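You operate a simulated robot arm through the tools that you are given. There is no shell and no other tool. Be economical: measure what you need, move in short steps, check, and stop when the job is done.

Carry out the task below with a simulated robot arm. There is one attempt and no reset: what you move stays moved.

## Task
Press the ion key to switch it on. Stack the 50 um spool case from the top of the short steel bench on top of the 20 um spool case. Fetch the exhaust filter from the top of the short steel bench and stand it on the chip pack there. Put the test block three on top of the black cooling rest. Shut the labelled door of the tall cabinet. Stack the gel box marked "poplar" from the top of the grey bench on top of the gel box that says "spruce". Take the blue label bag on the top of the cooling rack and put it away on the top of the blue mat. Shut the machine ten spool cover. Any order will do. Set down upright: exhaust filter.

It is judged by the outcome, as a careful person would: the job done as asked, and still so three seconds after it is handed in. It fails if anything else is knocked over, pushed out of place, dropped, spilled or broken. Lids that push on must go on centred and level and be pressed home; caps that screw on are set level and turned clockwise until they are tight.

## Robot
A 7-joint arm with a vacuum gripper on a trunk, on a base that drives. Base frame: it is fixed to the floor where the robot stands at the start and does not move with it; the origin is under the middle of the robot, x ahead of it, y to its left, z up. Readings come in m, degrees, newtons and seconds.
With the tool pointing down near the work surface it reaches from about 0.1 to 0.64 m from the robot's upright axis, wherever it stands. Its first joint turns from -115.0 to 115.0 degrees. Places, roughly: black cooling rest (15x15x3 cm) [0.2, 3.2, 0.9]; blue label bag [-2, 3.75, 0.75]; chip pack [-2, 1.5, 0.75]; exhaust filter [-2.25, 1.5, 1]; gel box [0.25, 2.25, 0.75]; ion key [0.8, -0.2, 1]; labelled door of the tall cabinet [0.6, -4.5, 0.9]; machine ten spool cover [-1.9, 0.3, 1.3]; spool case [-2.25, 1.75, 0.75]; test block three [-2.25, 3.75, 0.75]; top of the blue mat [0.8, -2.3, 0.8]. Payload 2.55 kg.
Tool frame: the origin (TCP) lies in the middle of the cups' lips, and z points out of the cups. The gripper has 1 cup of 0.044 m across, covering 0.044 by 0.044 m (tool x, y); the bellows give 0.02 m. With the vacuum on, a cup seals on a smooth face that it is pressed against (1 to 4 N); it does not hold porous or soft things. The pull reaches 55 N.
Orientation is told as [roll, pitch, yaw] about the base's x, y, z axes, in that order, counted from this pose: with the cups facing straight down, the tool's x points along the base's -x, its y along +y and its z along -z.

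## Interface
- The arm moves only by the tool play_rows. Its argument "steps" is a list of rows, each an object of numbers (a shift or turn left out is 0, a gripper value left out holds the last): "ax", "ay", "az": the turn, a rotation vector about the base's x, y, z in degrees; "dx", "dy", "dz": the shift along the base's x, y, z in cm; "vacuum": the vacuum: 1 switches it on, -1 off. In form: [{"ax": .., "ay": .., "az": .., "dx": .., "dy": .., "dz": .., "vacuum": ..}, ...]. A call has 1 to 10 rows; each row shifts and turns the commanded pose from where the row before left it. A row lasts 0.2 s, in which the tool goes at most 0.05 m and 8.6 degrees; a call with a longer step from one row to the next is refused whole, and so is a gripper value outside its range. A pose out of reach is approached as far as the arm can. The call stops where the force on the tool passes 40 N (or 10 N more than at its start, if that is more) or the arm is blocked; 0.2 s more then pass. The pull builds up within a second once a cup has sealed. Time passes only in rows, and 0.2 s behind the last, so rows that do not move give it time. It gives the time, the measured TCP pose, the force on the tool (base axes) and the pull of the vacuum at its end, in the units of the frame above (readings bear some noise), with the torque about the TCP (base axes, N m) and any sound that the robot's microphone picked up.
- Cameras (640 x 400 px; columns grow to the right, rows downward): "scene" is now at [0.0114, 0.1397, 1.8183]; the picture's right is [-0.53, -0.85, 0.00], its down [-0.61, 0.38, -0.70] and it looks along [0.59, -0.37, -0.72] (base axes); focal length 294 px, centre (320, 200). "wrist" rides on the gripper at [0.081, 0.006, -0.173] in the tool frame; the picture's right is [-0.08, 1.00, 0.00], its down [-0.89, -0.07, -0.45] and it looks along [-0.44, -0.04, 0.90] (tool axes); focal length 256 px, centre (320, 200).
- camera(camera): a new picture of that camera. The clock stands still meanwhile.
- slide_trunk(by): slides the trunk up (or, below 0, down) by that many m; the arm and the scene camera ride with it, the base frame stays. It gives what a move gives, with no picture.
- steer(legs): drives the robot by 1 to 6 legs, each [ahead, left, turn to the left] in m, m and degrees, along the robot's own axes; the way and the turn of a leg run together, so that a leg with both is an arc; at most 1.5 m and 180 degrees a leg. The arm and the cameras ride along, it lands a little off, and it stops where it bumps. It gives what a move gives.
- turn_head(pan, tilt): turns the head with the scene camera to pan (to the left, within 155 degrees either way) and tilt (down, from -29 to 69), counted from straight ahead of the robot. It gives what a move gives.
- measure_at(camera, pixels): there is no depth. For up to 12 entries [column, row, z] of the newest picture of that camera ("zoom" is the newest enlarged one), the place [x, y] in the base frame at which the ray of that pixel passes the height z, good to about 0.003 m, but the place of the scene camera against the robot may be out by one fixed shift of up to 0.012 m in any direction. The clock stands still meanwhile.
- zoom(camera, box): a new picture of the part [left, top, right, bottom] of that camera's present view, enlarged. The clock stands still meanwhile.
- job_done(): hands the job in; it is judged then, once.

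Work in short steps. Measure before you move; look again where a grasp or a placing could have gone wrong, and mend it. You have 131 turns and 132 pictures in all, those below and enlarged ones among them. Switch the vacuum off and draw the arm clear of the work before you hand the job in, unless the task says otherwise; then end with one line.

The tools are called after "Request:" as a command line: name --argument value ..., lists and objects as JSON in quotes. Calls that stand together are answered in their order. play_rows: Moves the arm, as the interface text tells. Its arguments: {"type":"object","properties":{"steps":{"type":"array"}},"required":["steps"]} The other tools are called the same way: slide_trunk (by) slides the trunk up or down; steer (legs) drives the base; turn_head (pan, tilt) turns the head that bears the scene camera; camera (camera) takes a picture; measure_at (camera, pixels) gives the place at which the rays of pixels pass given heights; zoom (camera, box) takes an enlarged picture of a part of a camera's view; job_done () hands the job in.

At the start:

```text
t: 0.0
eef_pos: [0.3954, -0.0455, 1.2324]
ee_rot: [0.0, 0.0, 0.0]
ft_force: [0.1, 0.0, 0.3]
torque: [0.01, 0.0, -0.02]
pull: 0.0
trunk travel left (down, up): [-0.907, 0.083]
robot x, y, heading: [0.0029, 0.0003, -0.0]
head pan, tilt: [-32.1, 45.8]
```

scene: 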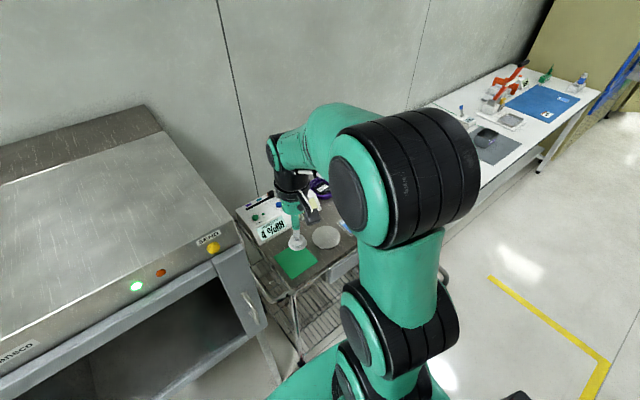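
wrist: 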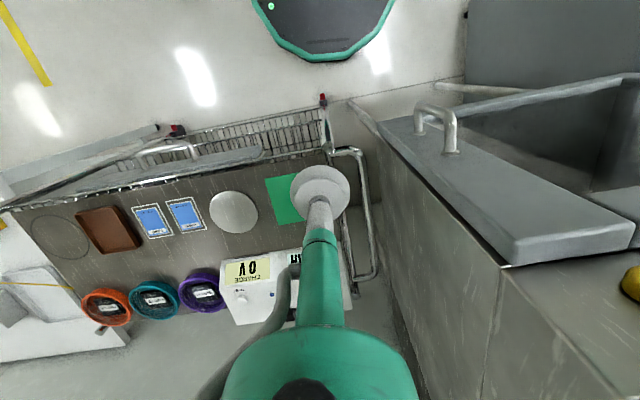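

The ion key is probably on the white box near (265,220) in the scene picture. I zoom in to see it.

Request:
zoom --camera "scene" --box '[220, 170, 360, 260]'

Request:
zoom --camera "wrist" --box '[200, 220, 400, 345]'

```text
4.44 times, centred on (290, 215) of scene
```

zoom: 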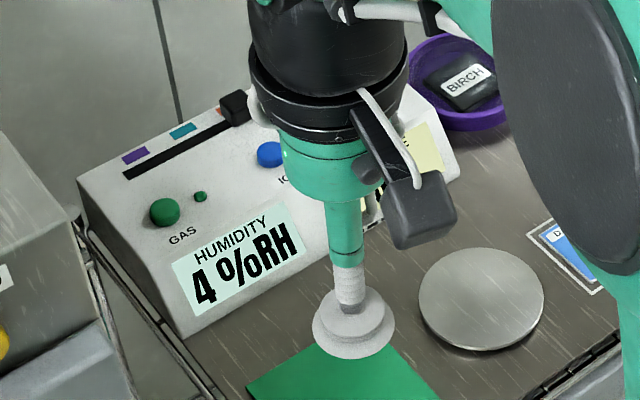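

```text
3.20 times, centred on (300, 282) of wrist
```

zoom: 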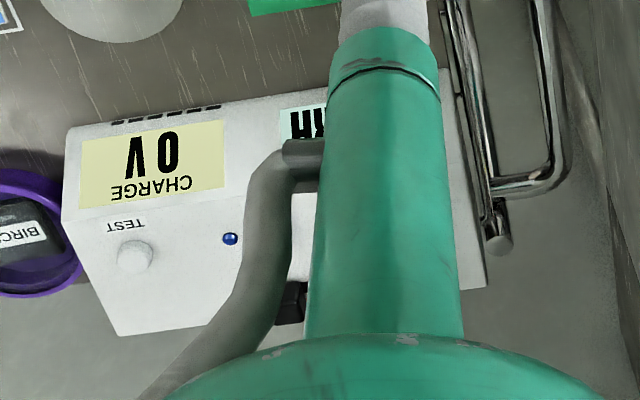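

The blue button at zoom (270,153) reads "IO..", mostly hidden by the arm. I move the arm to the side to see it.

Request:
play_rows --steps '[{"dy": 5}, {"dy": 5}, {"dy": 5}, {"dy": 5}, {"dy": 5}, {}]'

Request:
zoom --camera "scene" --box '[220, 170, 360, 260]'

```text
t: 1.4
eef_pos: [0.3916, 0.2034, 1.2273]
ee_rot: [0.0, 0.0, 0.0]
ft_force: [-6.5, -2.0, 0.1]
torque: [0.0, -0.06, -0.02]
pull: 0.0
out of reach, approached as far as the arm can: row 5
trunk travel left (down, up): [-0.907, 0.083]
robot x, y, heading: [-0.0004, -0.0023, -0.1]
head pan, tilt: [-32.1, 45.8]
```

```text
4.44 times, centred on (290, 215) of scene
```

zoom: 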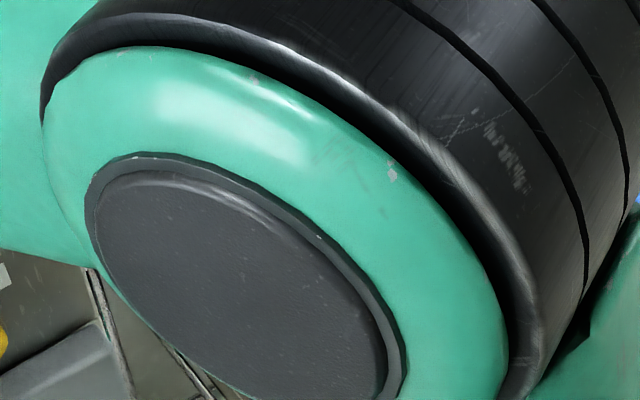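

A side force of 6.5 N suggests I touched the left machine or hit the reach limit. I go back and on to the right instead.

Request:
play_rows --steps '[{"dy": -5}, {"dy": -5}, {"dy": -5}, {"dy": -5}, {"dy": -5}, {"dy": -5}, {"dy": -5}, {"dy": -5}, {"dy": -5}, {}]'

Request:
camera --camera "scene"

Request:
camera --camera "wrist"

```text
t: 1.9
eef_pos: [0.3948, 0.1447, 1.2287]
ee_rot: [1.3, -0.2, -0.1]
ft_force: [0.3, 5.3, -4.1]
torque: [0.05, 0.03, 0.08]
pull: 0.0
trunk travel left (down, up): [-0.907, 0.083]
robot x, y, heading: [0.0019, -0.0005, -0.0]
head pan, tilt: [-32.1, 45.8]
stopped in row 2: the force on the tool passed its limit (the readings are from after the stop); the commanded pose is now the measured one
```

```text
126 pictures are left
```

scene: 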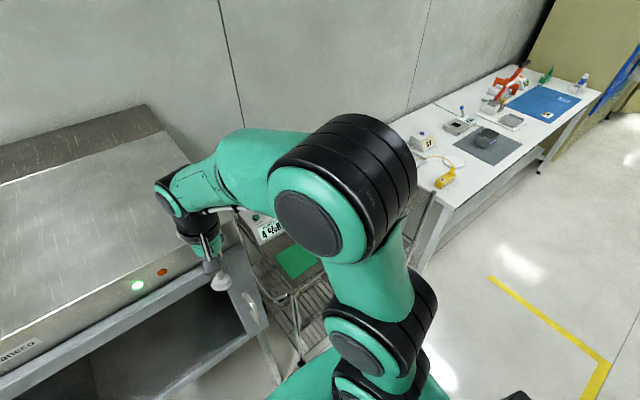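

```text
125 pictures are left
```

wrist: 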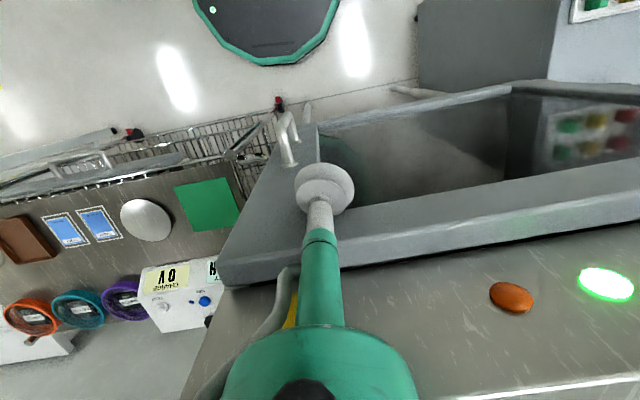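

The arm is caught beside the left machine's front face near the yellow knob. I back off toward -x in small steps, then go right.

Request:
play_rows --steps '[{"dx": -2}, {"dx": -3}, {"dx": -3}, {}]'

Request:
zoom --camera "scene" --box '[60, 200, 340, 375]'

```text
t: 2.9
eef_pos: [0.3132, 0.1447, 1.2304]
ee_rot: [1.2, -0.1, -0.1]
ft_force: [0.8, 0.3, 0.2]
torque: [0.02, 0.02, 0.0]
pull: 0.1
trunk travel left (down, up): [-0.907, 0.083]
robot x, y, heading: [0.0006, 0.0025, 0.0]
head pan, tilt: [-32.1, 45.8]
```

```text
2.29 times, centred on (200, 288) of scene
```

zoom: 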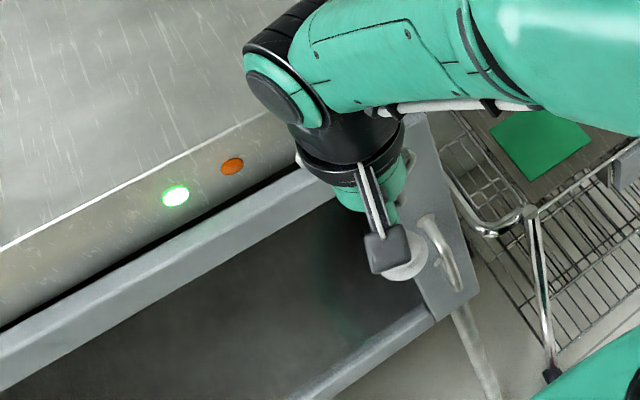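

Clear now and force is near zero. I move right, correcting the small roll.

Request:
play_rows --steps '[{"dy": -5, "ax": -1.2}, {"dy": -5}, {"dy": -5}, {"dy": -5}, {"dy": -5}, {"dy": -5}, {"dy": -5}, {"dy": -5}, {}]'

Request:
camera --camera "scene"

Request:
camera --camera "wrist"

```text
t: 4.9
eef_pos: [0.3112, -0.2576, 1.2327]
ee_rot: [0.0, -0.4, -0.1]
ft_force: [0.2, 0.2, 1.5]
torque: [-0.04, 0.0, 0.01]
pull: 0.0
trunk travel left (down, up): [-0.907, 0.083]
robot x, y, heading: [0.0025, -0.0018, 0.1]
head pan, tilt: [-32.1, 45.8]
```

```text
123 pictures are left
```

scene: 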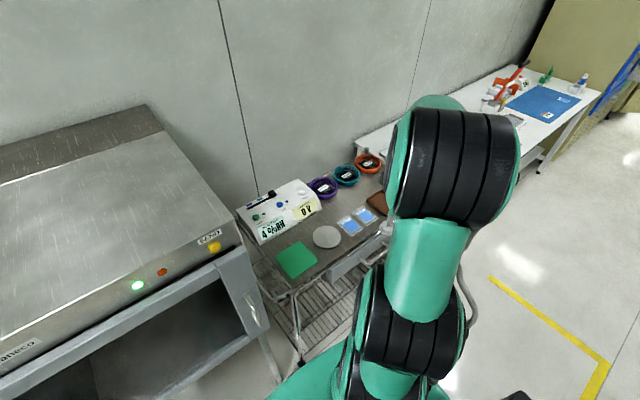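

```text
122 pictures are left
```

wrist: 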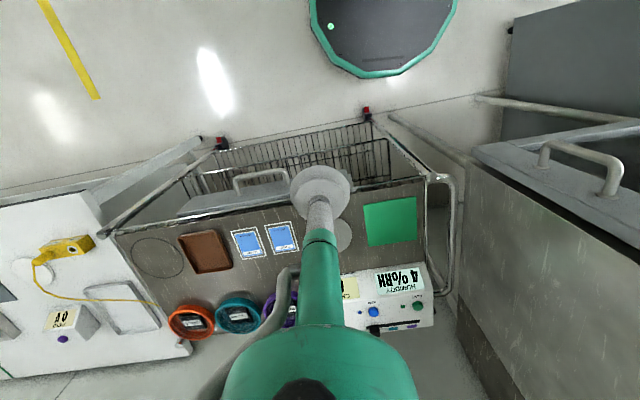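

Request:
zoom --camera "scene" --box '[230, 170, 342, 240]'

Request:
measure_at --camera "scene" --pixels '[[281, 205, 0.95], [281, 205, 1.0], [242, 225, 0.9], [318, 208, 0.9], [213, 246, 1.2]]'

Request:
measure_at --camera "wrist" --pixels '[[374, 312, 0.95], [374, 312, 1.0], [374, 312, 0.9]]'

```text
5.71 times, centred on (286, 205) of scene
```

zoom: 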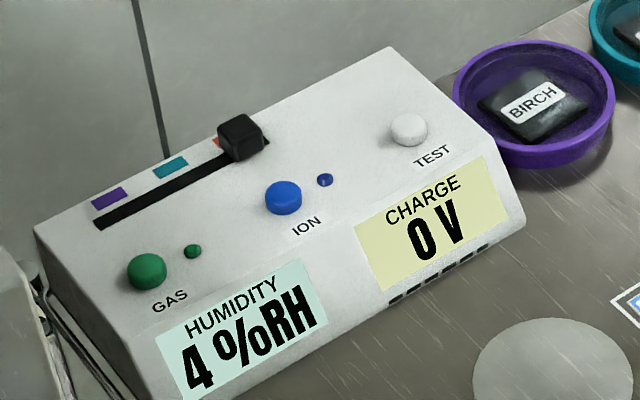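

```text
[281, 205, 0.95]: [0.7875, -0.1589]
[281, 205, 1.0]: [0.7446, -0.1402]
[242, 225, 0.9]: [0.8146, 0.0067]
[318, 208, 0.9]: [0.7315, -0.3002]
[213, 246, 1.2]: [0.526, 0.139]
```

```text
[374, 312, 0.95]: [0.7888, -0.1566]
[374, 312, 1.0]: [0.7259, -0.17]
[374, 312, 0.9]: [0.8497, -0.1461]
```

Both cameras agree on the ion key at about (0.788, -0.158, 0.95). I check cart and machine edges before driving closer.

Request:
measure_at --camera "wrist" --pixels '[[420, 178, 0.8], [180, 215, 0.7], [110, 230, 0.75], [222, 143, 0.05], [366, 112, 0.05], [545, 165, 1.1], [470, 150, 1.1], [386, 60, 0.2]]'

Request:
steer --legs '[[0.1, -0.15, 0]]'

```text
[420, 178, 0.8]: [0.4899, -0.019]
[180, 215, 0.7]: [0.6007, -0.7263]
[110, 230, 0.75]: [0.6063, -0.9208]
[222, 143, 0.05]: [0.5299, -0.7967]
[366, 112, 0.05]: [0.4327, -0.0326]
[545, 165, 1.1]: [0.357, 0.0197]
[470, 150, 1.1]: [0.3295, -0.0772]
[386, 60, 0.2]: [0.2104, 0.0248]
```

```text
t: 6.4
eef_pos: [0.4139, -0.4039, 1.2327]
ee_rot: [0.1, -0.2, 0.1]
ft_force: [-1.3, -0.2, -0.5]
torque: [-0.01, -0.01, 0.0]
pull: 0.1
trunk travel left (down, up): [-0.907, 0.083]
robot x, y, heading: [0.103, -0.1484, 0.3]
head pan, tilt: [-32.1, 45.8]
```

Base front is about 0.21 m from the axis and the cart starts at about 0.43, so 0.06 m more is safe.

Request:
steer --legs '[[0.07, 0, 0]]'

Request:
play_rows --steps '[{"dy": 5, "dx": 3}, {"dy": 5, "dx": 3}, {"dy": 5, "dx": 4}, {"dy": 4, "dx": 4}, {"dy": 5, "dx": 4}, {"dx": 4}, {"dx": 4}, {}]'

Request:
camera --camera "wrist"

Request:
camera --camera "scene"

```text
t: 7.5
eef_pos: [0.4787, -0.4042, 1.2311]
ee_rot: [0.1, -0.1, 0.3]
ft_force: [-0.1, -0.5, -0.6]
torque: [0.03, 0.04, -0.01]
pull: 0.0
trunk travel left (down, up): [-0.907, 0.083]
robot x, y, heading: [0.16, -0.1487, 0.6]
head pan, tilt: [-32.1, 45.8]
stopped in leg 1: the robot was blocked; the commanded pose is now the measured one
```

```text
refused: row 1 steps farther than a row can; nothing moved
```

```text
120 pictures are left
```

wrist: 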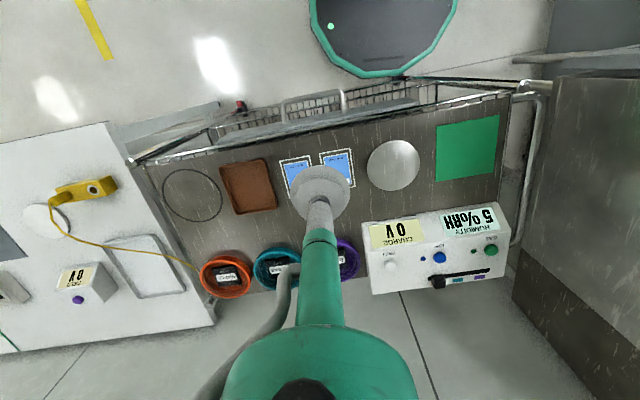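

```text
119 pictures are left
```

scene: 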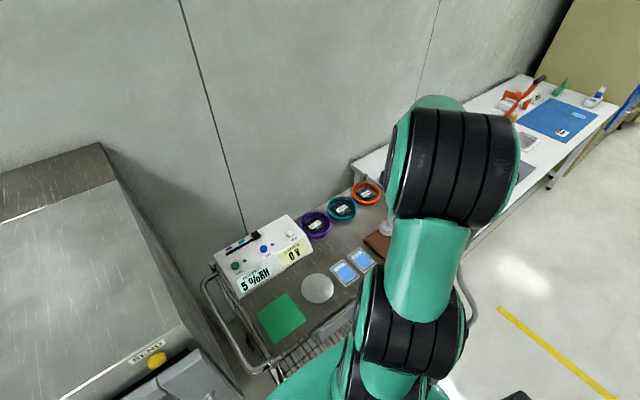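

The base touched the cart at x=0.16. I back off a bit and re-measure the key at wrist (440,257), scene (264,249).

Request:
measure_at --camera "wrist" --pixels '[[440, 257, 0.95], [440, 257, 0.96]]'

Request:
measure_at --camera "scene" --pixels '[[264, 249, 0.95]]'

Request:
steer --legs '[[-0.015, 0, 0]]'

Request:
play_rows --steps '[{"dy": 4, "dx": 2.5}, {"dy": 4, "dx": 2.5}, {"dy": 4, "dx": 2.5}, {"dy": 4, "dx": 2.5}, {"dy": 4, "dx": 2.5}, {"dy": 4, "dx": 2.5}, {"dx": 4}, {"dx": 4}, {}]'

Request:
camera --camera "wrist"

```text
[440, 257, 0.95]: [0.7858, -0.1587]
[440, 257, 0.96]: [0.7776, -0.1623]
```

```text
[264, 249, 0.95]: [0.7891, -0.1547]
```

```text
t: 8.3
eef_pos: [0.4613, -0.4028, 1.2307]
ee_rot: [0.0, -0.2, 0.2]
ft_force: [0.2, 0.3, 0.2]
torque: [-0.01, 0.04, 0.03]
pull: 0.1
trunk travel left (down, up): [-0.907, 0.083]
robot x, y, heading: [0.1451, -0.1467, 0.1]
head pan, tilt: [-32.1, 45.8]
```

```text
t: 10.3
eef_pos: [0.6609, -0.1625, 1.1953]
ee_rot: [0.0, -0.3, 0.3]
ft_force: [0.0, -0.5, -0.2]
torque: [0.01, -0.03, -0.01]
pull: 0.0
out of reach, approached as far as the arm can: row 6, 7, 8
trunk travel left (down, up): [-0.907, 0.083]
robot x, y, heading: [0.1445, -0.1472, 0.5]
head pan, tilt: [-32.1, 45.8]
```

```text
118 pictures are left
```

wrist: 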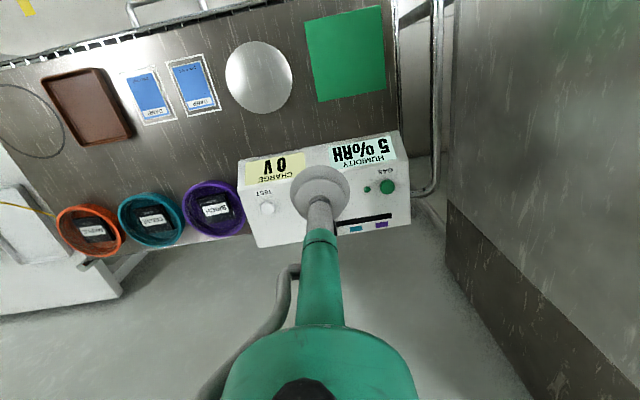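

The cart has not moved. The arm reaches shorter at this height, so I lower the trunk and then extend.

Request:
slide_trunk --by -0.15

Request:
play_rows --steps '[{"dx": 4}, {"dx": 4}, {"dx": 3}, {}]'

Request:
camera --camera "scene"

Request:
camera --camera "wrist"

```text
t: 12.1
eef_pos: [0.6621, -0.1619, 1.0462]
ee_rot: [0.0, -0.3, 0.2]
ft_force: [-1.1, 0.3, 0.3]
torque: [0.0, 0.02, 0.04]
pull: 0.0
trunk travel left (down, up): [-0.757, 0.233]
robot x, y, heading: [0.1454, -0.1479, 0.8]
head pan, tilt: [-32.1, 45.8]
```

```text
t: 13.1
eef_pos: [0.7161, -0.1601, 1.0045]
ee_rot: [0.0, -0.4, 0.1]
ft_force: [-0.2, -0.2, -0.4]
torque: [-0.02, 0.01, -0.01]
pull: 0.1
out of reach, approached as far as the arm can: row 1, 2, 3
trunk travel left (down, up): [-0.757, 0.233]
robot x, y, heading: [0.149, -0.1485, 0.6]
head pan, tilt: [-32.1, 45.8]
```

```text
117 pictures are left
```

scene: 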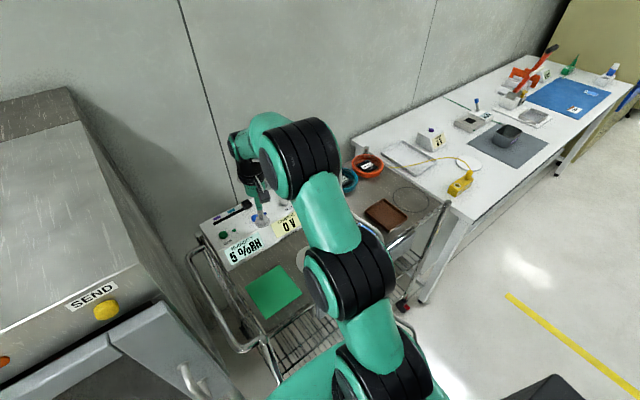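

```text
116 pictures are left
```

wrist: 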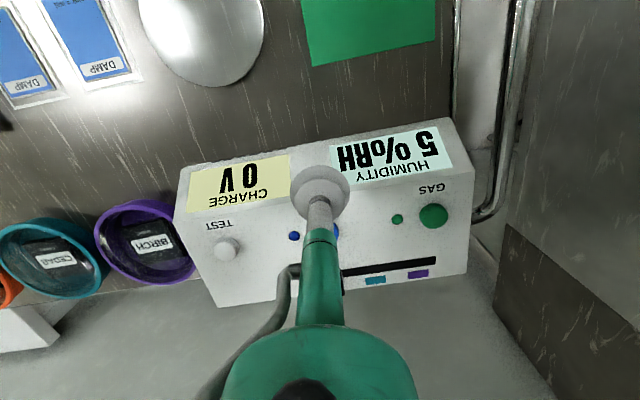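

The reach grows as the tool goes down relative to the trunk, so I raise the trunk again and then extend while lowering.

Request:
slide_trunk --by 0.15

Request:
play_rows --steps '[{"dz": -4}, {"dz": -4}, {"dz": -3}, {"dx": 3}, {"dx": 3}, {"dx": 1.2}, {}]'

Request:
camera --camera "wrist"

```text
t: 14.8
eef_pos: [0.7147, -0.1616, 1.1532]
ee_rot: [-0.1, -0.5, 0.3]
ft_force: [-0.2, 0.0, -0.8]
torque: [0.0, -0.02, 0.03]
pull: 0.0
trunk travel left (down, up): [-0.907, 0.083]
robot x, y, heading: [0.1463, -0.1484, 0.5]
head pan, tilt: [-32.1, 45.8]
```

```text
t: 16.4
eef_pos: [0.7864, -0.1624, 1.043]
ee_rot: [-0.1, -0.5, 0.2]
ft_force: [0.7, 0.3, 0.2]
torque: [0.01, -0.03, 0.01]
pull: 0.1
trunk travel left (down, up): [-0.907, 0.083]
robot x, y, heading: [0.1476, -0.1469, 0.6]
head pan, tilt: [-32.1, 45.8]
```

```text
115 pictures are left
```

wrist: 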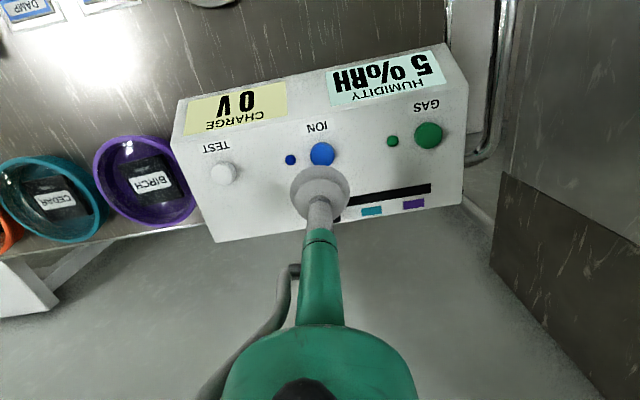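

Now key at wrist (322,155). Measuring it again.

Request:
measure_at --camera "wrist" --pixels '[[322, 155, 0.93], [322, 155, 0.95], [322, 155, 0.97]]'

Request:
zoom --camera "scene" --box '[200, 200, 328, 280]'

```text
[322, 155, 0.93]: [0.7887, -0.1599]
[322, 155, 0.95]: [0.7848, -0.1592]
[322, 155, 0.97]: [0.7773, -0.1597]
```

```text
5.00 times, centred on (264, 240) of scene
```

zoom: 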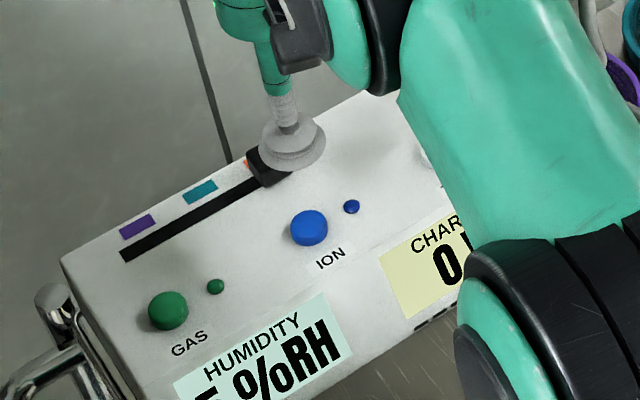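

Cup is over the key. The black slider sits behind, so I aim about 0.7 cm in front of the key centre and descend gently.

Request:
play_rows --steps '[{"dx": -0.8, "dz": -4}, {"dz": -2.5}, {"dz": -1}, {"dz": -0.5}, {}]'

Request:
play_rows --steps '[{"dz": -0.5}, {"dz": -0.5}, {}]'

Request:
zoom --camera "scene" --box '[200, 200, 328, 280]'

```text
t: 17.6
eef_pos: [0.7787, -0.1609, 0.9632]
ee_rot: [0.0, -0.5, 0.1]
ft_force: [0.3, 0.3, -0.1]
torque: [-0.02, 0.04, 0.03]
pull: 0.0
trunk travel left (down, up): [-0.907, 0.083]
robot x, y, heading: [0.1499, -0.1461, 0.4]
head pan, tilt: [-32.1, 45.8]
```

```text
t: 18.4
eef_pos: [0.7785, -0.161, 0.9534]
ee_rot: [0.0, -0.5, 0.2]
ft_force: [0.7, 0.9, 0.5]
torque: [-0.03, 0.03, 0.01]
pull: 0.1
trunk travel left (down, up): [-0.907, 0.083]
robot x, y, heading: [0.1505, -0.147, 0.3]
head pan, tilt: [-32.1, 45.8]
```

```text
5.00 times, centred on (264, 240) of scene
```

zoom: 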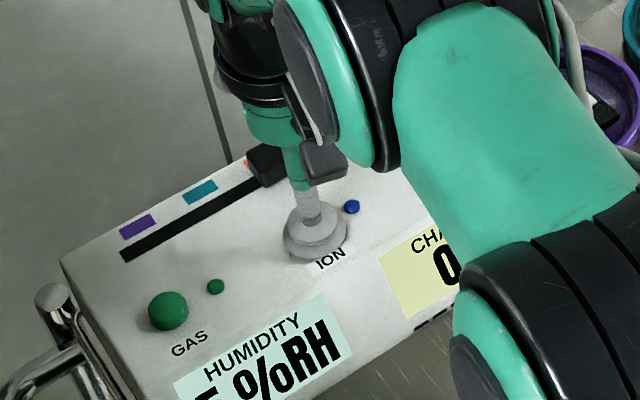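

The cup is just over the key with no contact yet. I press on in small steps.

Request:
play_rows --steps '[{"dz": -0.5}, {"dz": -0.4}, {}]'

Request:
play_rows --steps '[{"dz": -0.4}, {"dz": -0.4}, {}]'

Request:
zoom --camera "scene" --box '[200, 200, 328, 280]'

```text
t: 19.2
eef_pos: [0.7789, -0.1607, 0.9437]
ee_rot: [0.0, -0.4, 0.3]
ft_force: [-0.2, -1.1, 1.1]
torque: [0.02, 0.03, 0.01]
pull: 0.0
trunk travel left (down, up): [-0.907, 0.083]
robot x, y, heading: [0.147, -0.1462, 0.5]
head pan, tilt: [-32.1, 45.8]
```

```text
t: 20.0
eef_pos: [0.7789, -0.1607, 0.9367]
ee_rot: [0.0, -0.6, 0.2]
ft_force: [2.4, -0.6, 3.2]
torque: [0.03, 0.09, -0.01]
pull: 0.0
trunk travel left (down, up): [-0.907, 0.083]
robot x, y, heading: [0.1472, -0.1446, 0.5]
head pan, tilt: [-32.1, 45.8]
```

```text
5.00 times, centred on (264, 240) of scene
```

zoom: 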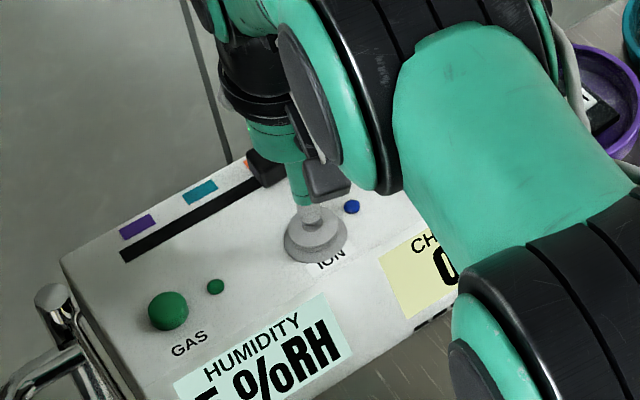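

Contact begins (3.2 N); the lamp is not lit yet. I press a bit further.

Request:
play_rows --steps '[{"dz": -0.4}, {"dz": -0.4}, {}]'

Request:
zoom --camera "scene" --box '[200, 200, 328, 280]'

```text
t: 20.8
eef_pos: [0.7788, -0.1598, 0.9288]
ee_rot: [-0.1, -0.6, 0.4]
ft_force: [4.1, 1.2, 6.1]
torque: [-0.07, 0.19, 0.01]
pull: 0.0
trunk travel left (down, up): [-0.907, 0.083]
robot x, y, heading: [0.1484, -0.1439, 0.6]
head pan, tilt: [-32.1, 45.8]
```

```text
5.00 times, centred on (264, 240) of scene
```

zoom: 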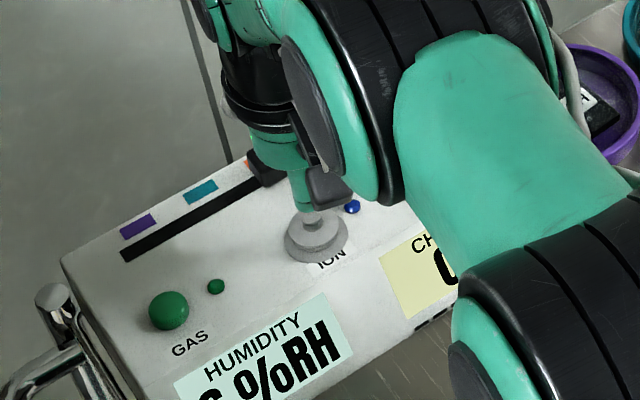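

Request:
play_rows --steps '[{"dz": -0.4}, {"dz": -0.4}, {"dz": -0.4}, {}]'

Request:
zoom --camera "scene" --box '[200, 200, 328, 280]'

```text
t: 21.7
eef_pos: [0.7844, -0.1614, 0.9256]
ee_rot: [0.0, -1.3, 0.2]
ft_force: [-8.7, 0.5, 21.2]
torque: [0.01, -0.34, 0.01]
pull: 0.0
trunk travel left (down, up): [-0.907, 0.083]
robot x, y, heading: [0.1461, -0.146, 0.3]
head pan, tilt: [-32.1, 45.8]
stopped in row 4: the force on the tool passed its limit (the readings are from after the stop); the commanded pose is now the measured one
```

```text
5.00 times, centred on (264, 240) of scene
```

zoom: 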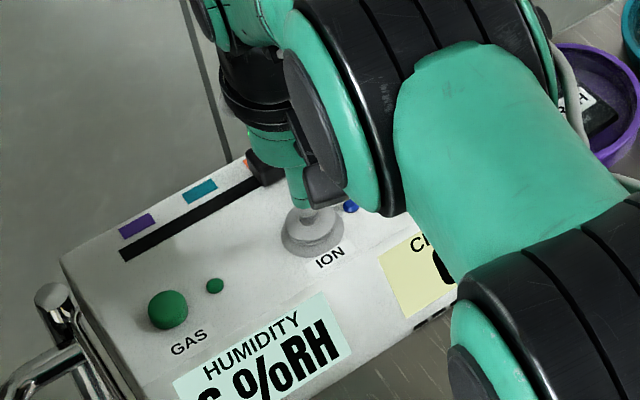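

Pressed to 40 N. I lift and look at the lamp.

Request:
play_rows --steps '[{"dz": 2}, {"dz": 4}, {"dz": 4}, {"dz": 3}, {}]'

Request:
zoom --camera "wrist" --box '[160, 0, 480, 200]'

Request:
zoom --camera "scene" --box '[200, 200, 328, 280]'

```text
t: 22.9
eef_pos: [0.7839, -0.1606, 1.051]
ee_rot: [0.0, -1.0, 0.2]
ft_force: [0.1, 0.8, -0.8]
torque: [0.01, 0.0, 0.04]
pull: 0.0
trunk travel left (down, up): [-0.907, 0.083]
robot x, y, heading: [0.1466, -0.1455, 0.3]
head pan, tilt: [-32.1, 45.8]
```

```text
2.00 times, centred on (320, 100) of wrist
```

zoom: 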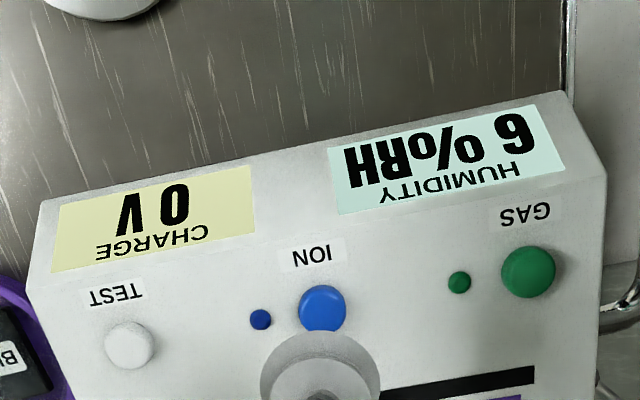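

```text
5.00 times, centred on (264, 240) of scene
```

zoom: 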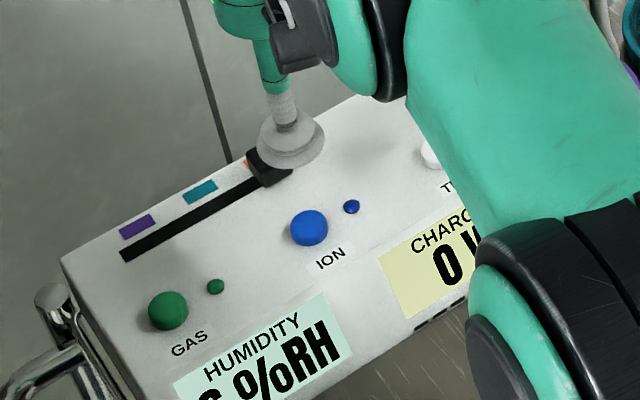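

The lamp looks unlit. I press again, centred on the key (0.786) and holding longer.

Request:
play_rows --steps '[{"dx": 0.1, "dz": -4}, {"dz": -4}, {"dz": -2.4}, {}, {"dz": -0.5}, {"dz": -0.5}, {"dz": -0.3}, {}, {}, {}]'

Request:
zoom --camera "wrist" --box '[160, 0, 480, 200]'

```text
t: 25.1
eef_pos: [0.7847, -0.1602, 0.937]
ee_rot: [0.0, -1.1, 0.2]
ft_force: [1.6, -2.2, 3.7]
torque: [0.05, 0.01, -0.01]
pull: 0.1
trunk travel left (down, up): [-0.907, 0.083]
robot x, y, heading: [0.15, -0.1424, 0.5]
head pan, tilt: [-32.1, 45.8]
```

```text
2.00 times, centred on (320, 100) of wrist
```

zoom: 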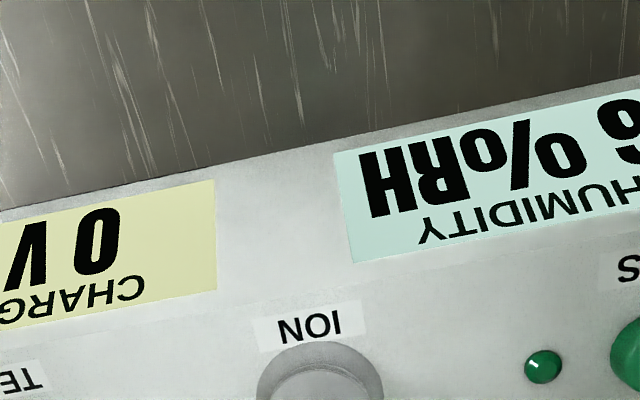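

Request:
play_rows --steps '[{"dz": -0.5}, {"dz": -0.5}, {}, {"dz": -0.3}, {}, {}]'

Request:
zoom --camera "wrist" --box '[220, 125, 340, 200]'

```text
t: 26.5
eef_pos: [0.7849, -0.1611, 0.9268]
ee_rot: [-0.1, -1.7, 0.2]
ft_force: [-0.1, 0.3, 23.7]
torque: [0.04, 0.02, -0.07]
pull: 0.0
trunk travel left (down, up): [-0.907, 0.083]
robot x, y, heading: [0.1493, -0.1451, 0.2]
head pan, tilt: [-32.1, 45.8]
```

```text
5.33 times, centred on (280, 162) of wrist
```

zoom: 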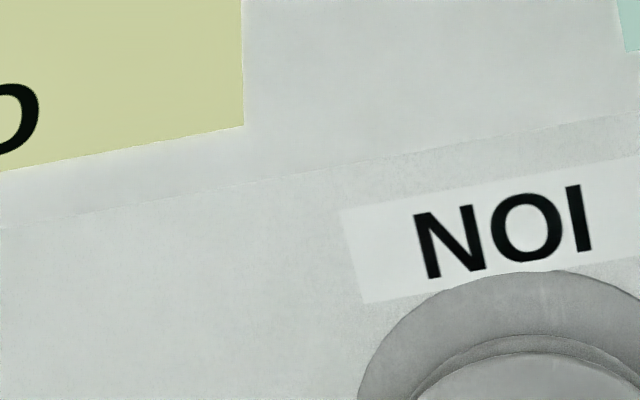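

Held at ~24 N centred. I lift and compare the lamp.

Request:
play_rows --steps '[{"dz": 2}, {"dz": 4}, {"dz": 4}, {"dz": 3}, {}]'

Request:
zoom --camera "wrist" --box '[240, 100, 400, 200]'

```text
t: 27.7
eef_pos: [0.7852, -0.16, 1.0526]
ee_rot: [0.0, -1.0, 0.2]
ft_force: [-0.2, -0.6, -0.5]
torque: [-0.02, 0.0, 0.0]
pull: 0.1
trunk travel left (down, up): [-0.907, 0.083]
robot x, y, heading: [0.1472, -0.1426, 0.3]
head pan, tilt: [-32.1, 45.8]
```

```text
4.00 times, centred on (320, 150) of wrist
```

zoom: 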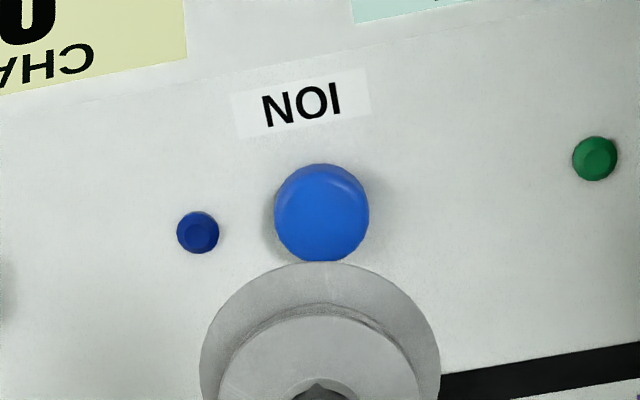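

Still unlit. I wait a second and look at the whole panel for any change.

Request:
play_rows --steps '[{"dx": 2.5}, {}, {}, {}, {}, {}]'

Request:
zoom --camera "wrist" --box '[160, 0, 480, 200]'

```text
t: 29.1
eef_pos: [0.7921, -0.1584, 1.0474]
ee_rot: [0.0, -1.1, 0.2]
ft_force: [0.3, -0.2, -0.2]
torque: [0.01, 0.01, 0.0]
pull: 0.1
out of reach, approached as far as the arm can: row 1
trunk travel left (down, up): [-0.907, 0.083]
robot x, y, heading: [0.1468, -0.1405, 0.3]
head pan, tilt: [-32.1, 45.8]
```

```text
2.00 times, centred on (320, 100) of wrist
```

zoom: 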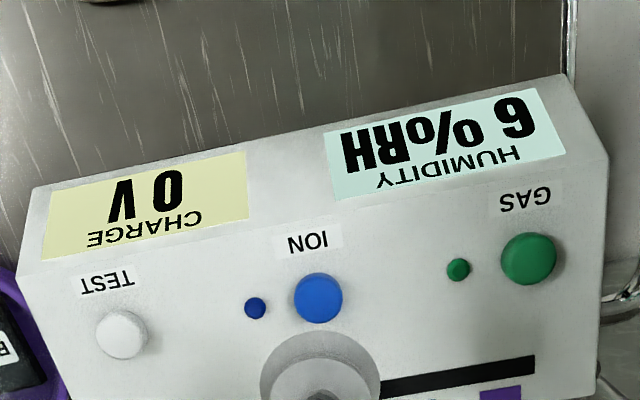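

Probably the hollow cup swallowed the key and its lip rested on the panel. I press with the cup's rear rim instead: centre 1.7 cm in front of the key.

Request:
play_rows --steps '[{"dx": -2.4}, {"dz": -4}, {"dz": -4}, {"dz": -1.5}, {"dz": -0.5}, {"dz": -0.5}, {}, {}]'

Request:
play_rows --steps '[{"dz": -0.5}, {"dz": -0.5}, {"dz": -0.3}, {"dz": -0.3}, {"dz": -0.3}, {}]'

Request:
zoom --camera "scene" --box '[200, 200, 328, 280]'

```text
t: 30.9
eef_pos: [0.7667, -0.1611, 0.941]
ee_rot: [0.0, -1.2, 0.2]
ft_force: [-0.2, 0.3, 2.9]
torque: [0.04, 0.03, 0.02]
pull: 0.1
trunk travel left (down, up): [-0.907, 0.083]
robot x, y, heading: [0.1465, -0.147, 0.4]
head pan, tilt: [-32.1, 45.8]
```

```text
t: 32.3
eef_pos: [0.7693, -0.1609, 0.9288]
ee_rot: [0.0, -1.7, 0.3]
ft_force: [5.7, 4.3, 26.6]
torque: [-0.16, 0.24, -0.09]
pull: 0.0
trunk travel left (down, up): [-0.907, 0.083]
robot x, y, heading: [0.1413, -0.1471, 0.6]
head pan, tilt: [-32.1, 45.8]
heard: click
```

```text
5.00 times, centred on (264, 240) of scene
```

zoom: 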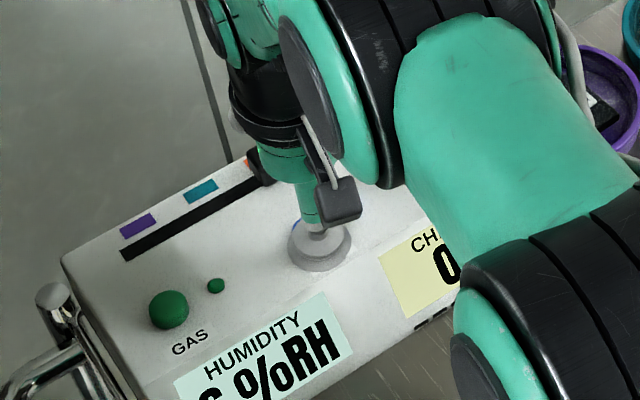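

Heard a click. I lift and check the lamp.

Request:
play_rows --steps '[{"dz": 2}, {"dz": 4}, {"dz": 4}, {"dz": 3}, {}]'

Request:
zoom --camera "wrist" --box '[160, 0, 480, 200]'

```text
t: 33.5
eef_pos: [0.7666, -0.1611, 1.0543]
ee_rot: [0.0, -1.0, 0.2]
ft_force: [1.5, 0.1, -0.3]
torque: [0.04, -0.01, -0.01]
pull: 0.1
trunk travel left (down, up): [-0.907, 0.083]
robot x, y, heading: [0.1449, -0.146, 0.4]
head pan, tilt: [-32.1, 45.8]
```

```text
2.00 times, centred on (320, 100) of wrist
```

zoom: 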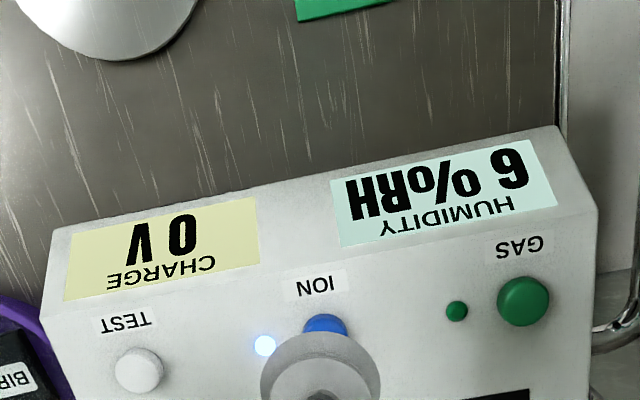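

The ION lamp is lit. Now I back away and fold the arm in, raising it for travel, and look toward the back with the head.

Request:
steer --legs '[[-0.5, 0, 0]]'

Request:
play_rows --steps '[{"dx": -5, "dz": 0}, {"dx": -4, "dz": 3}, {"dx": -4, "dz": 3}, {"dx": -4, "dz": 3}, {"dx": -4, "dz": 3}, {"dx": -4, "dz": 3}, {"ay": 1}]'

Request:
turn_head --pan 150 --tilt 20

Request:
camera --camera "scene"

Request:
turn_head --pan 90 --tilt 20

Request:
camera --camera "scene"

```text
t: 36.5
eef_pos: [0.257, -0.1649, 1.0543]
ee_rot: [0.0, -1.0, 0.1]
ft_force: [0.2, 0.4, -0.1]
torque: [0.02, -0.04, 0.0]
pull: 0.1
trunk travel left (down, up): [-0.907, 0.083]
robot x, y, heading: [-0.3638, -0.1471, 0.5]
head pan, tilt: [-32.1, 45.8]
```

```text
t: 38.0
eef_pos: [0.0069, -0.1654, 1.2055]
ee_rot: [-0.1, 0.2, 0.1]
ft_force: [-0.8, -0.2, 0.0]
torque: [0.0, 0.06, -0.01]
pull: 0.1
trunk travel left (down, up): [-0.907, 0.083]
robot x, y, heading: [-0.3622, -0.1445, 0.3]
head pan, tilt: [-32.1, 45.8]
```

```text
t: 40.8
eef_pos: [0.006, -0.1641, 1.2048]
ee_rot: [0.0, -0.1, 0.2]
ft_force: [0.1, -0.6, -0.2]
torque: [0.02, 0.03, 0.0]
pull: 0.0
trunk travel left (down, up): [-0.907, 0.083]
robot x, y, heading: [-0.3632, -0.1508, 0.3]
head pan, tilt: [150.0, 20.0]
```

```text
101 pictures are left
```

scene: 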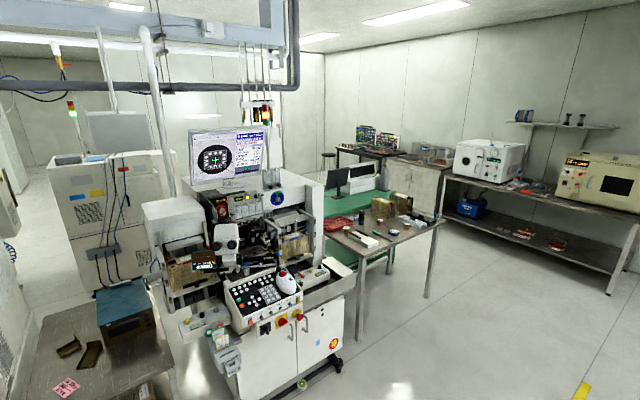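

```text
t: 42.1
eef_pos: [0.0064, -0.1645, 1.2059]
ee_rot: [0.0, -0.2, 0.1]
ft_force: [-0.3, 0.2, 0.0]
torque: [-0.05, -0.01, -0.01]
pull: 0.0
trunk travel left (down, up): [-0.907, 0.083]
robot x, y, heading: [-0.3692, -0.1485, 0.4]
head pan, tilt: [90.0, 20.0]
```

```text
100 pictures are left
```

scene: 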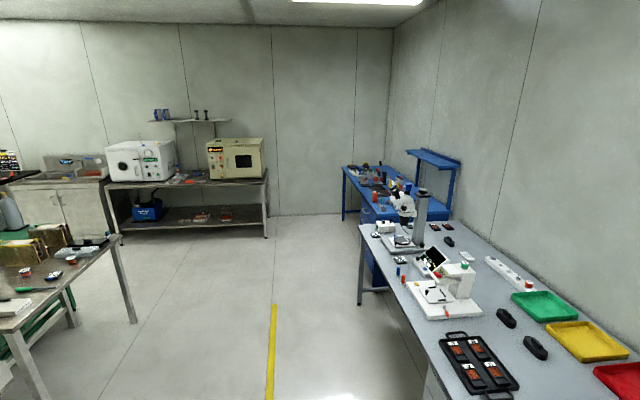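

Machine ten (wire bonder) is at the middle of the first view. I aim the head at it and zoom in to find the spool cover.

Request:
turn_head --pan 155 --tilt 25

Request:
zoom --camera "scene" --box '[160, 80, 416, 240]'

Request:
zoom --camera "scene" --box '[340, 120, 500, 220]'

```text
t: 43.4
eef_pos: [0.0065, -0.1644, 1.2056]
ee_rot: [0.0, -0.1, 0.1]
ft_force: [0.0, 0.1, -0.6]
torque: [0.01, 0.01, -0.02]
pull: 0.2
trunk travel left (down, up): [-0.907, 0.083]
robot x, y, heading: [-0.3618, -0.1499, 0.4]
head pan, tilt: [154.7, 25.0]
```

```text
2.50 times, centred on (288, 160) of scene
```

zoom: 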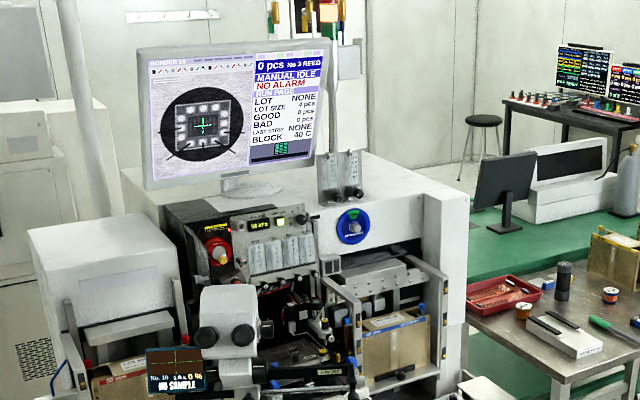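

```text
4.00 times, centred on (420, 170) of scene
```

zoom: 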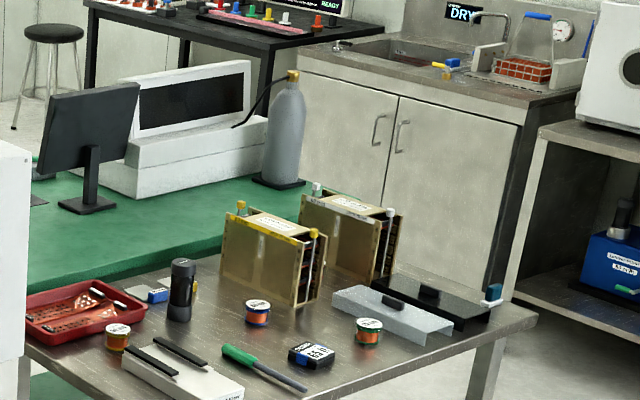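

I take the full view at this head angle to measure the machine footprint before driving.

Request:
camera --camera "scene"

Request:
measure_at --camera "scene" --pixels '[[301, 171, 1.3], [247, 178, 1.25], [280, 370, 0.3], [340, 335, 0.02], [430, 190, 0.8], [350, 205, 0.8], [70, 380, 0.8], [260, 375, 0.02], [365, 340, 0.02]]'

```text
97 pictures are left
```

scene: 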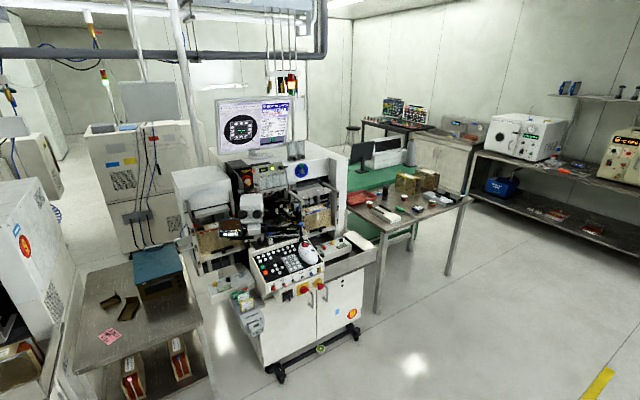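

```text
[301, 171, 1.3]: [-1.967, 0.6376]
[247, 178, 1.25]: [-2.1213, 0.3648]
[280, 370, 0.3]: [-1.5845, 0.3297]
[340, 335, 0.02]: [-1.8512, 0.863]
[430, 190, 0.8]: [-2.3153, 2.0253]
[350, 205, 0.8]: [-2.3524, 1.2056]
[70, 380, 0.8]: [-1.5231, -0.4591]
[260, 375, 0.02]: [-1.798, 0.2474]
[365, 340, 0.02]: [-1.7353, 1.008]
```

Machine front is around x=-1.75. I turn around and drive to about (-1.15, 0.35) facing it, then look.

Request:
steer --legs '[[0, 0, 180], [0.78, -0.48, 0]]'

Request:
turn_head --pan 10 --tilt 30

Request:
camera --camera "scene"

```text
t: 55.4
eef_pos: [-1.4795, 0.4167, 1.2053]
ee_rot: [0.0, -0.1, 175.9]
ft_force: [-0.2, -0.2, 0.6]
torque: [-0.01, -0.01, -0.01]
pull: 0.2
trunk travel left (down, up): [-0.907, 0.083]
robot x, y, heading: [-1.1122, 0.3732, 176.1]
head pan, tilt: [154.7, 25.0]
```

```text
t: 57.7
eef_pos: [-1.4792, 0.4161, 1.2057]
ee_rot: [0.0, 0.0, 175.9]
ft_force: [-0.5, -0.1, -0.9]
torque: [-0.02, 0.01, 0.03]
pull: 0.1
trunk travel left (down, up): [-0.907, 0.083]
robot x, y, heading: [-1.1165, 0.3724, 176.2]
head pan, tilt: [10.0, 30.0]
```

```text
96 pictures are left
```

scene: 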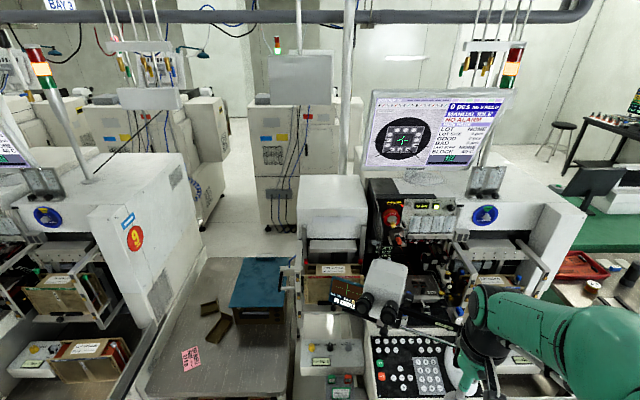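

Request:
zoom --camera "scene" --box '[280, 160, 472, 280]'

Request:
measure_at --camera "scene" --pixels '[[302, 208, 1.3], [367, 208, 1.3], [392, 216, 1.3], [384, 280, 1.3], [333, 240, 1.3], [335, 180, 1.4]]'

```text
3.33 times, centred on (376, 220) of scene
```

zoom: 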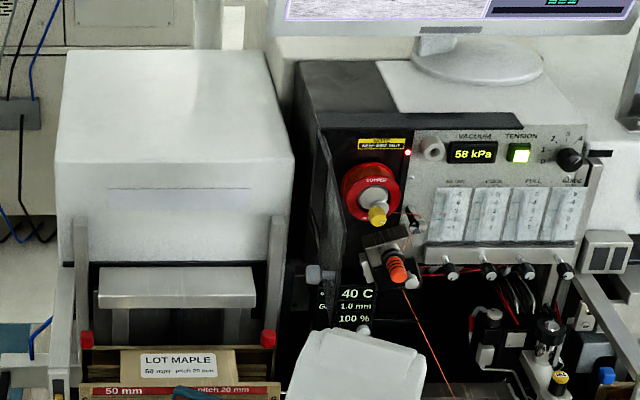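

```text
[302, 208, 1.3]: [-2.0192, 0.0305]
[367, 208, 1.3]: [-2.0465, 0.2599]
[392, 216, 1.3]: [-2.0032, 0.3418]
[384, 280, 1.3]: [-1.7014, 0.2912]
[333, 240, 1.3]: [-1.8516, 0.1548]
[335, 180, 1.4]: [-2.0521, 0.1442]
```

The copper spool with a yellow notice and red LED sits at (390,215); a dark panel left of it may be the open cover. I zoom closer.

Request:
zoom --camera "scene" --box '[358, 175, 422, 255]'

Request:
zoom --camera "wrist" --box '[0, 0, 640, 400]'

```text
5.00 times, centred on (390, 215) of scene
```

zoom: 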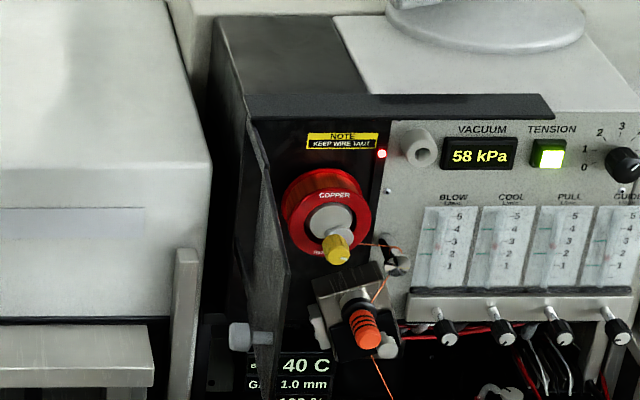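

```text
1.00 times, centred on (320, 200) of wrist
```

zoom: 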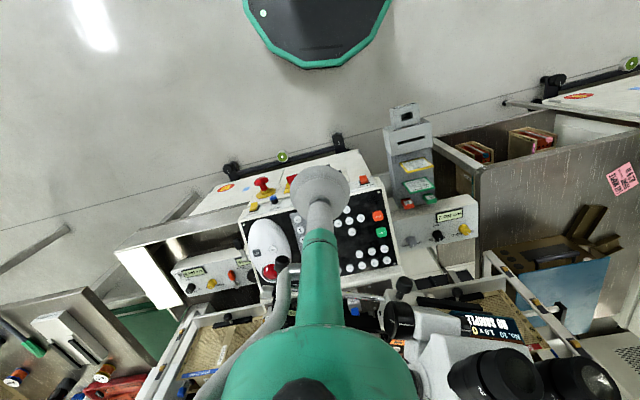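

The dark plate left of the spool is the open hinged cover, with a grey knob near its bottom. I measure its top edge at several assumed heights.

Request:
measure_at --camera "scene" --pixels '[[375, 194, 1.4], [384, 229, 1.4], [384, 229, 1.35], [379, 208, 1.4], [373, 242, 1.2], [373, 242, 1.25], [373, 242, 1.3], [383, 245, 1.25], [379, 253, 1.2], [392, 218, 1.3], [392, 218, 1.25]]'

Request:
slide_trunk --by -0.25

Request:
zoom --camera "scene" --box '[340, 120, 440, 220]'

```text
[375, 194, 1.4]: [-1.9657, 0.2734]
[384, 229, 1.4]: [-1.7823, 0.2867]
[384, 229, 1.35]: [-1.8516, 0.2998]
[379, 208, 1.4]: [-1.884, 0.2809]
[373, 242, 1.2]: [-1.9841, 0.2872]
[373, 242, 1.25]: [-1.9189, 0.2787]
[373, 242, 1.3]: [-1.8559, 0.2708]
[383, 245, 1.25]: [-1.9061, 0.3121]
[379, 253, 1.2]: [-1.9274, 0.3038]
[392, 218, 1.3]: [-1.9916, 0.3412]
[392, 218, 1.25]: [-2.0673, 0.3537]
```

```text
t: 60.3
eef_pos: [-1.4799, 0.4161, 0.9556]
ee_rot: [0.0, -0.1, 175.9]
ft_force: [-0.1, -0.1, 0.0]
torque: [0.01, 0.02, -0.02]
pull: 0.0
trunk travel left (down, up): [-0.657, 0.333]
robot x, y, heading: [-1.1145, 0.3736, 176.2]
head pan, tilt: [10.0, 30.0]
```

```text
4.00 times, centred on (390, 170) of scene
```

zoom: 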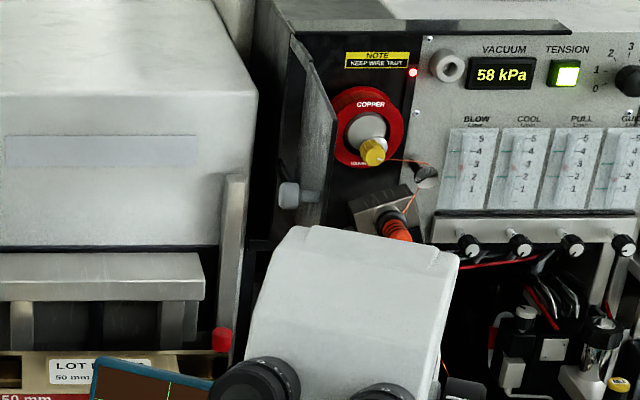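

Triangulating the cover's free corner (394,149) and knob (382,169) from the lower camera position.

Request:
measure_at --camera "scene" --pixels '[[393.8, 150, 1.3], [393.8, 150, 1.35], [393.8, 150, 1.32], [382.5, 169, 1.2], [382.5, 169, 1.25], [382.5, 169, 1.23], [384, 130, 1.4], [384, 130, 1.36], [367, 180, 1.2], [372, 144, 1.3], [400, 155, 1.3], [391, 179, 1.2]]'

```text
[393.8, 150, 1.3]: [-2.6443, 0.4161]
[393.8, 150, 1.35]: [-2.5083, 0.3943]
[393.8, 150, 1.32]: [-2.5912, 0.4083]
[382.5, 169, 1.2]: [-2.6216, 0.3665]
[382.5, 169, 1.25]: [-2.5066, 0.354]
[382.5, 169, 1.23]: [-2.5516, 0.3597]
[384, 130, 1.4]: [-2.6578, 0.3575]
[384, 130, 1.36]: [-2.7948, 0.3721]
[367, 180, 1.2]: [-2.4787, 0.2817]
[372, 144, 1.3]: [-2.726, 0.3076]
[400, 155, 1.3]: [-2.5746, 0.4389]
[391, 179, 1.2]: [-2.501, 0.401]
```

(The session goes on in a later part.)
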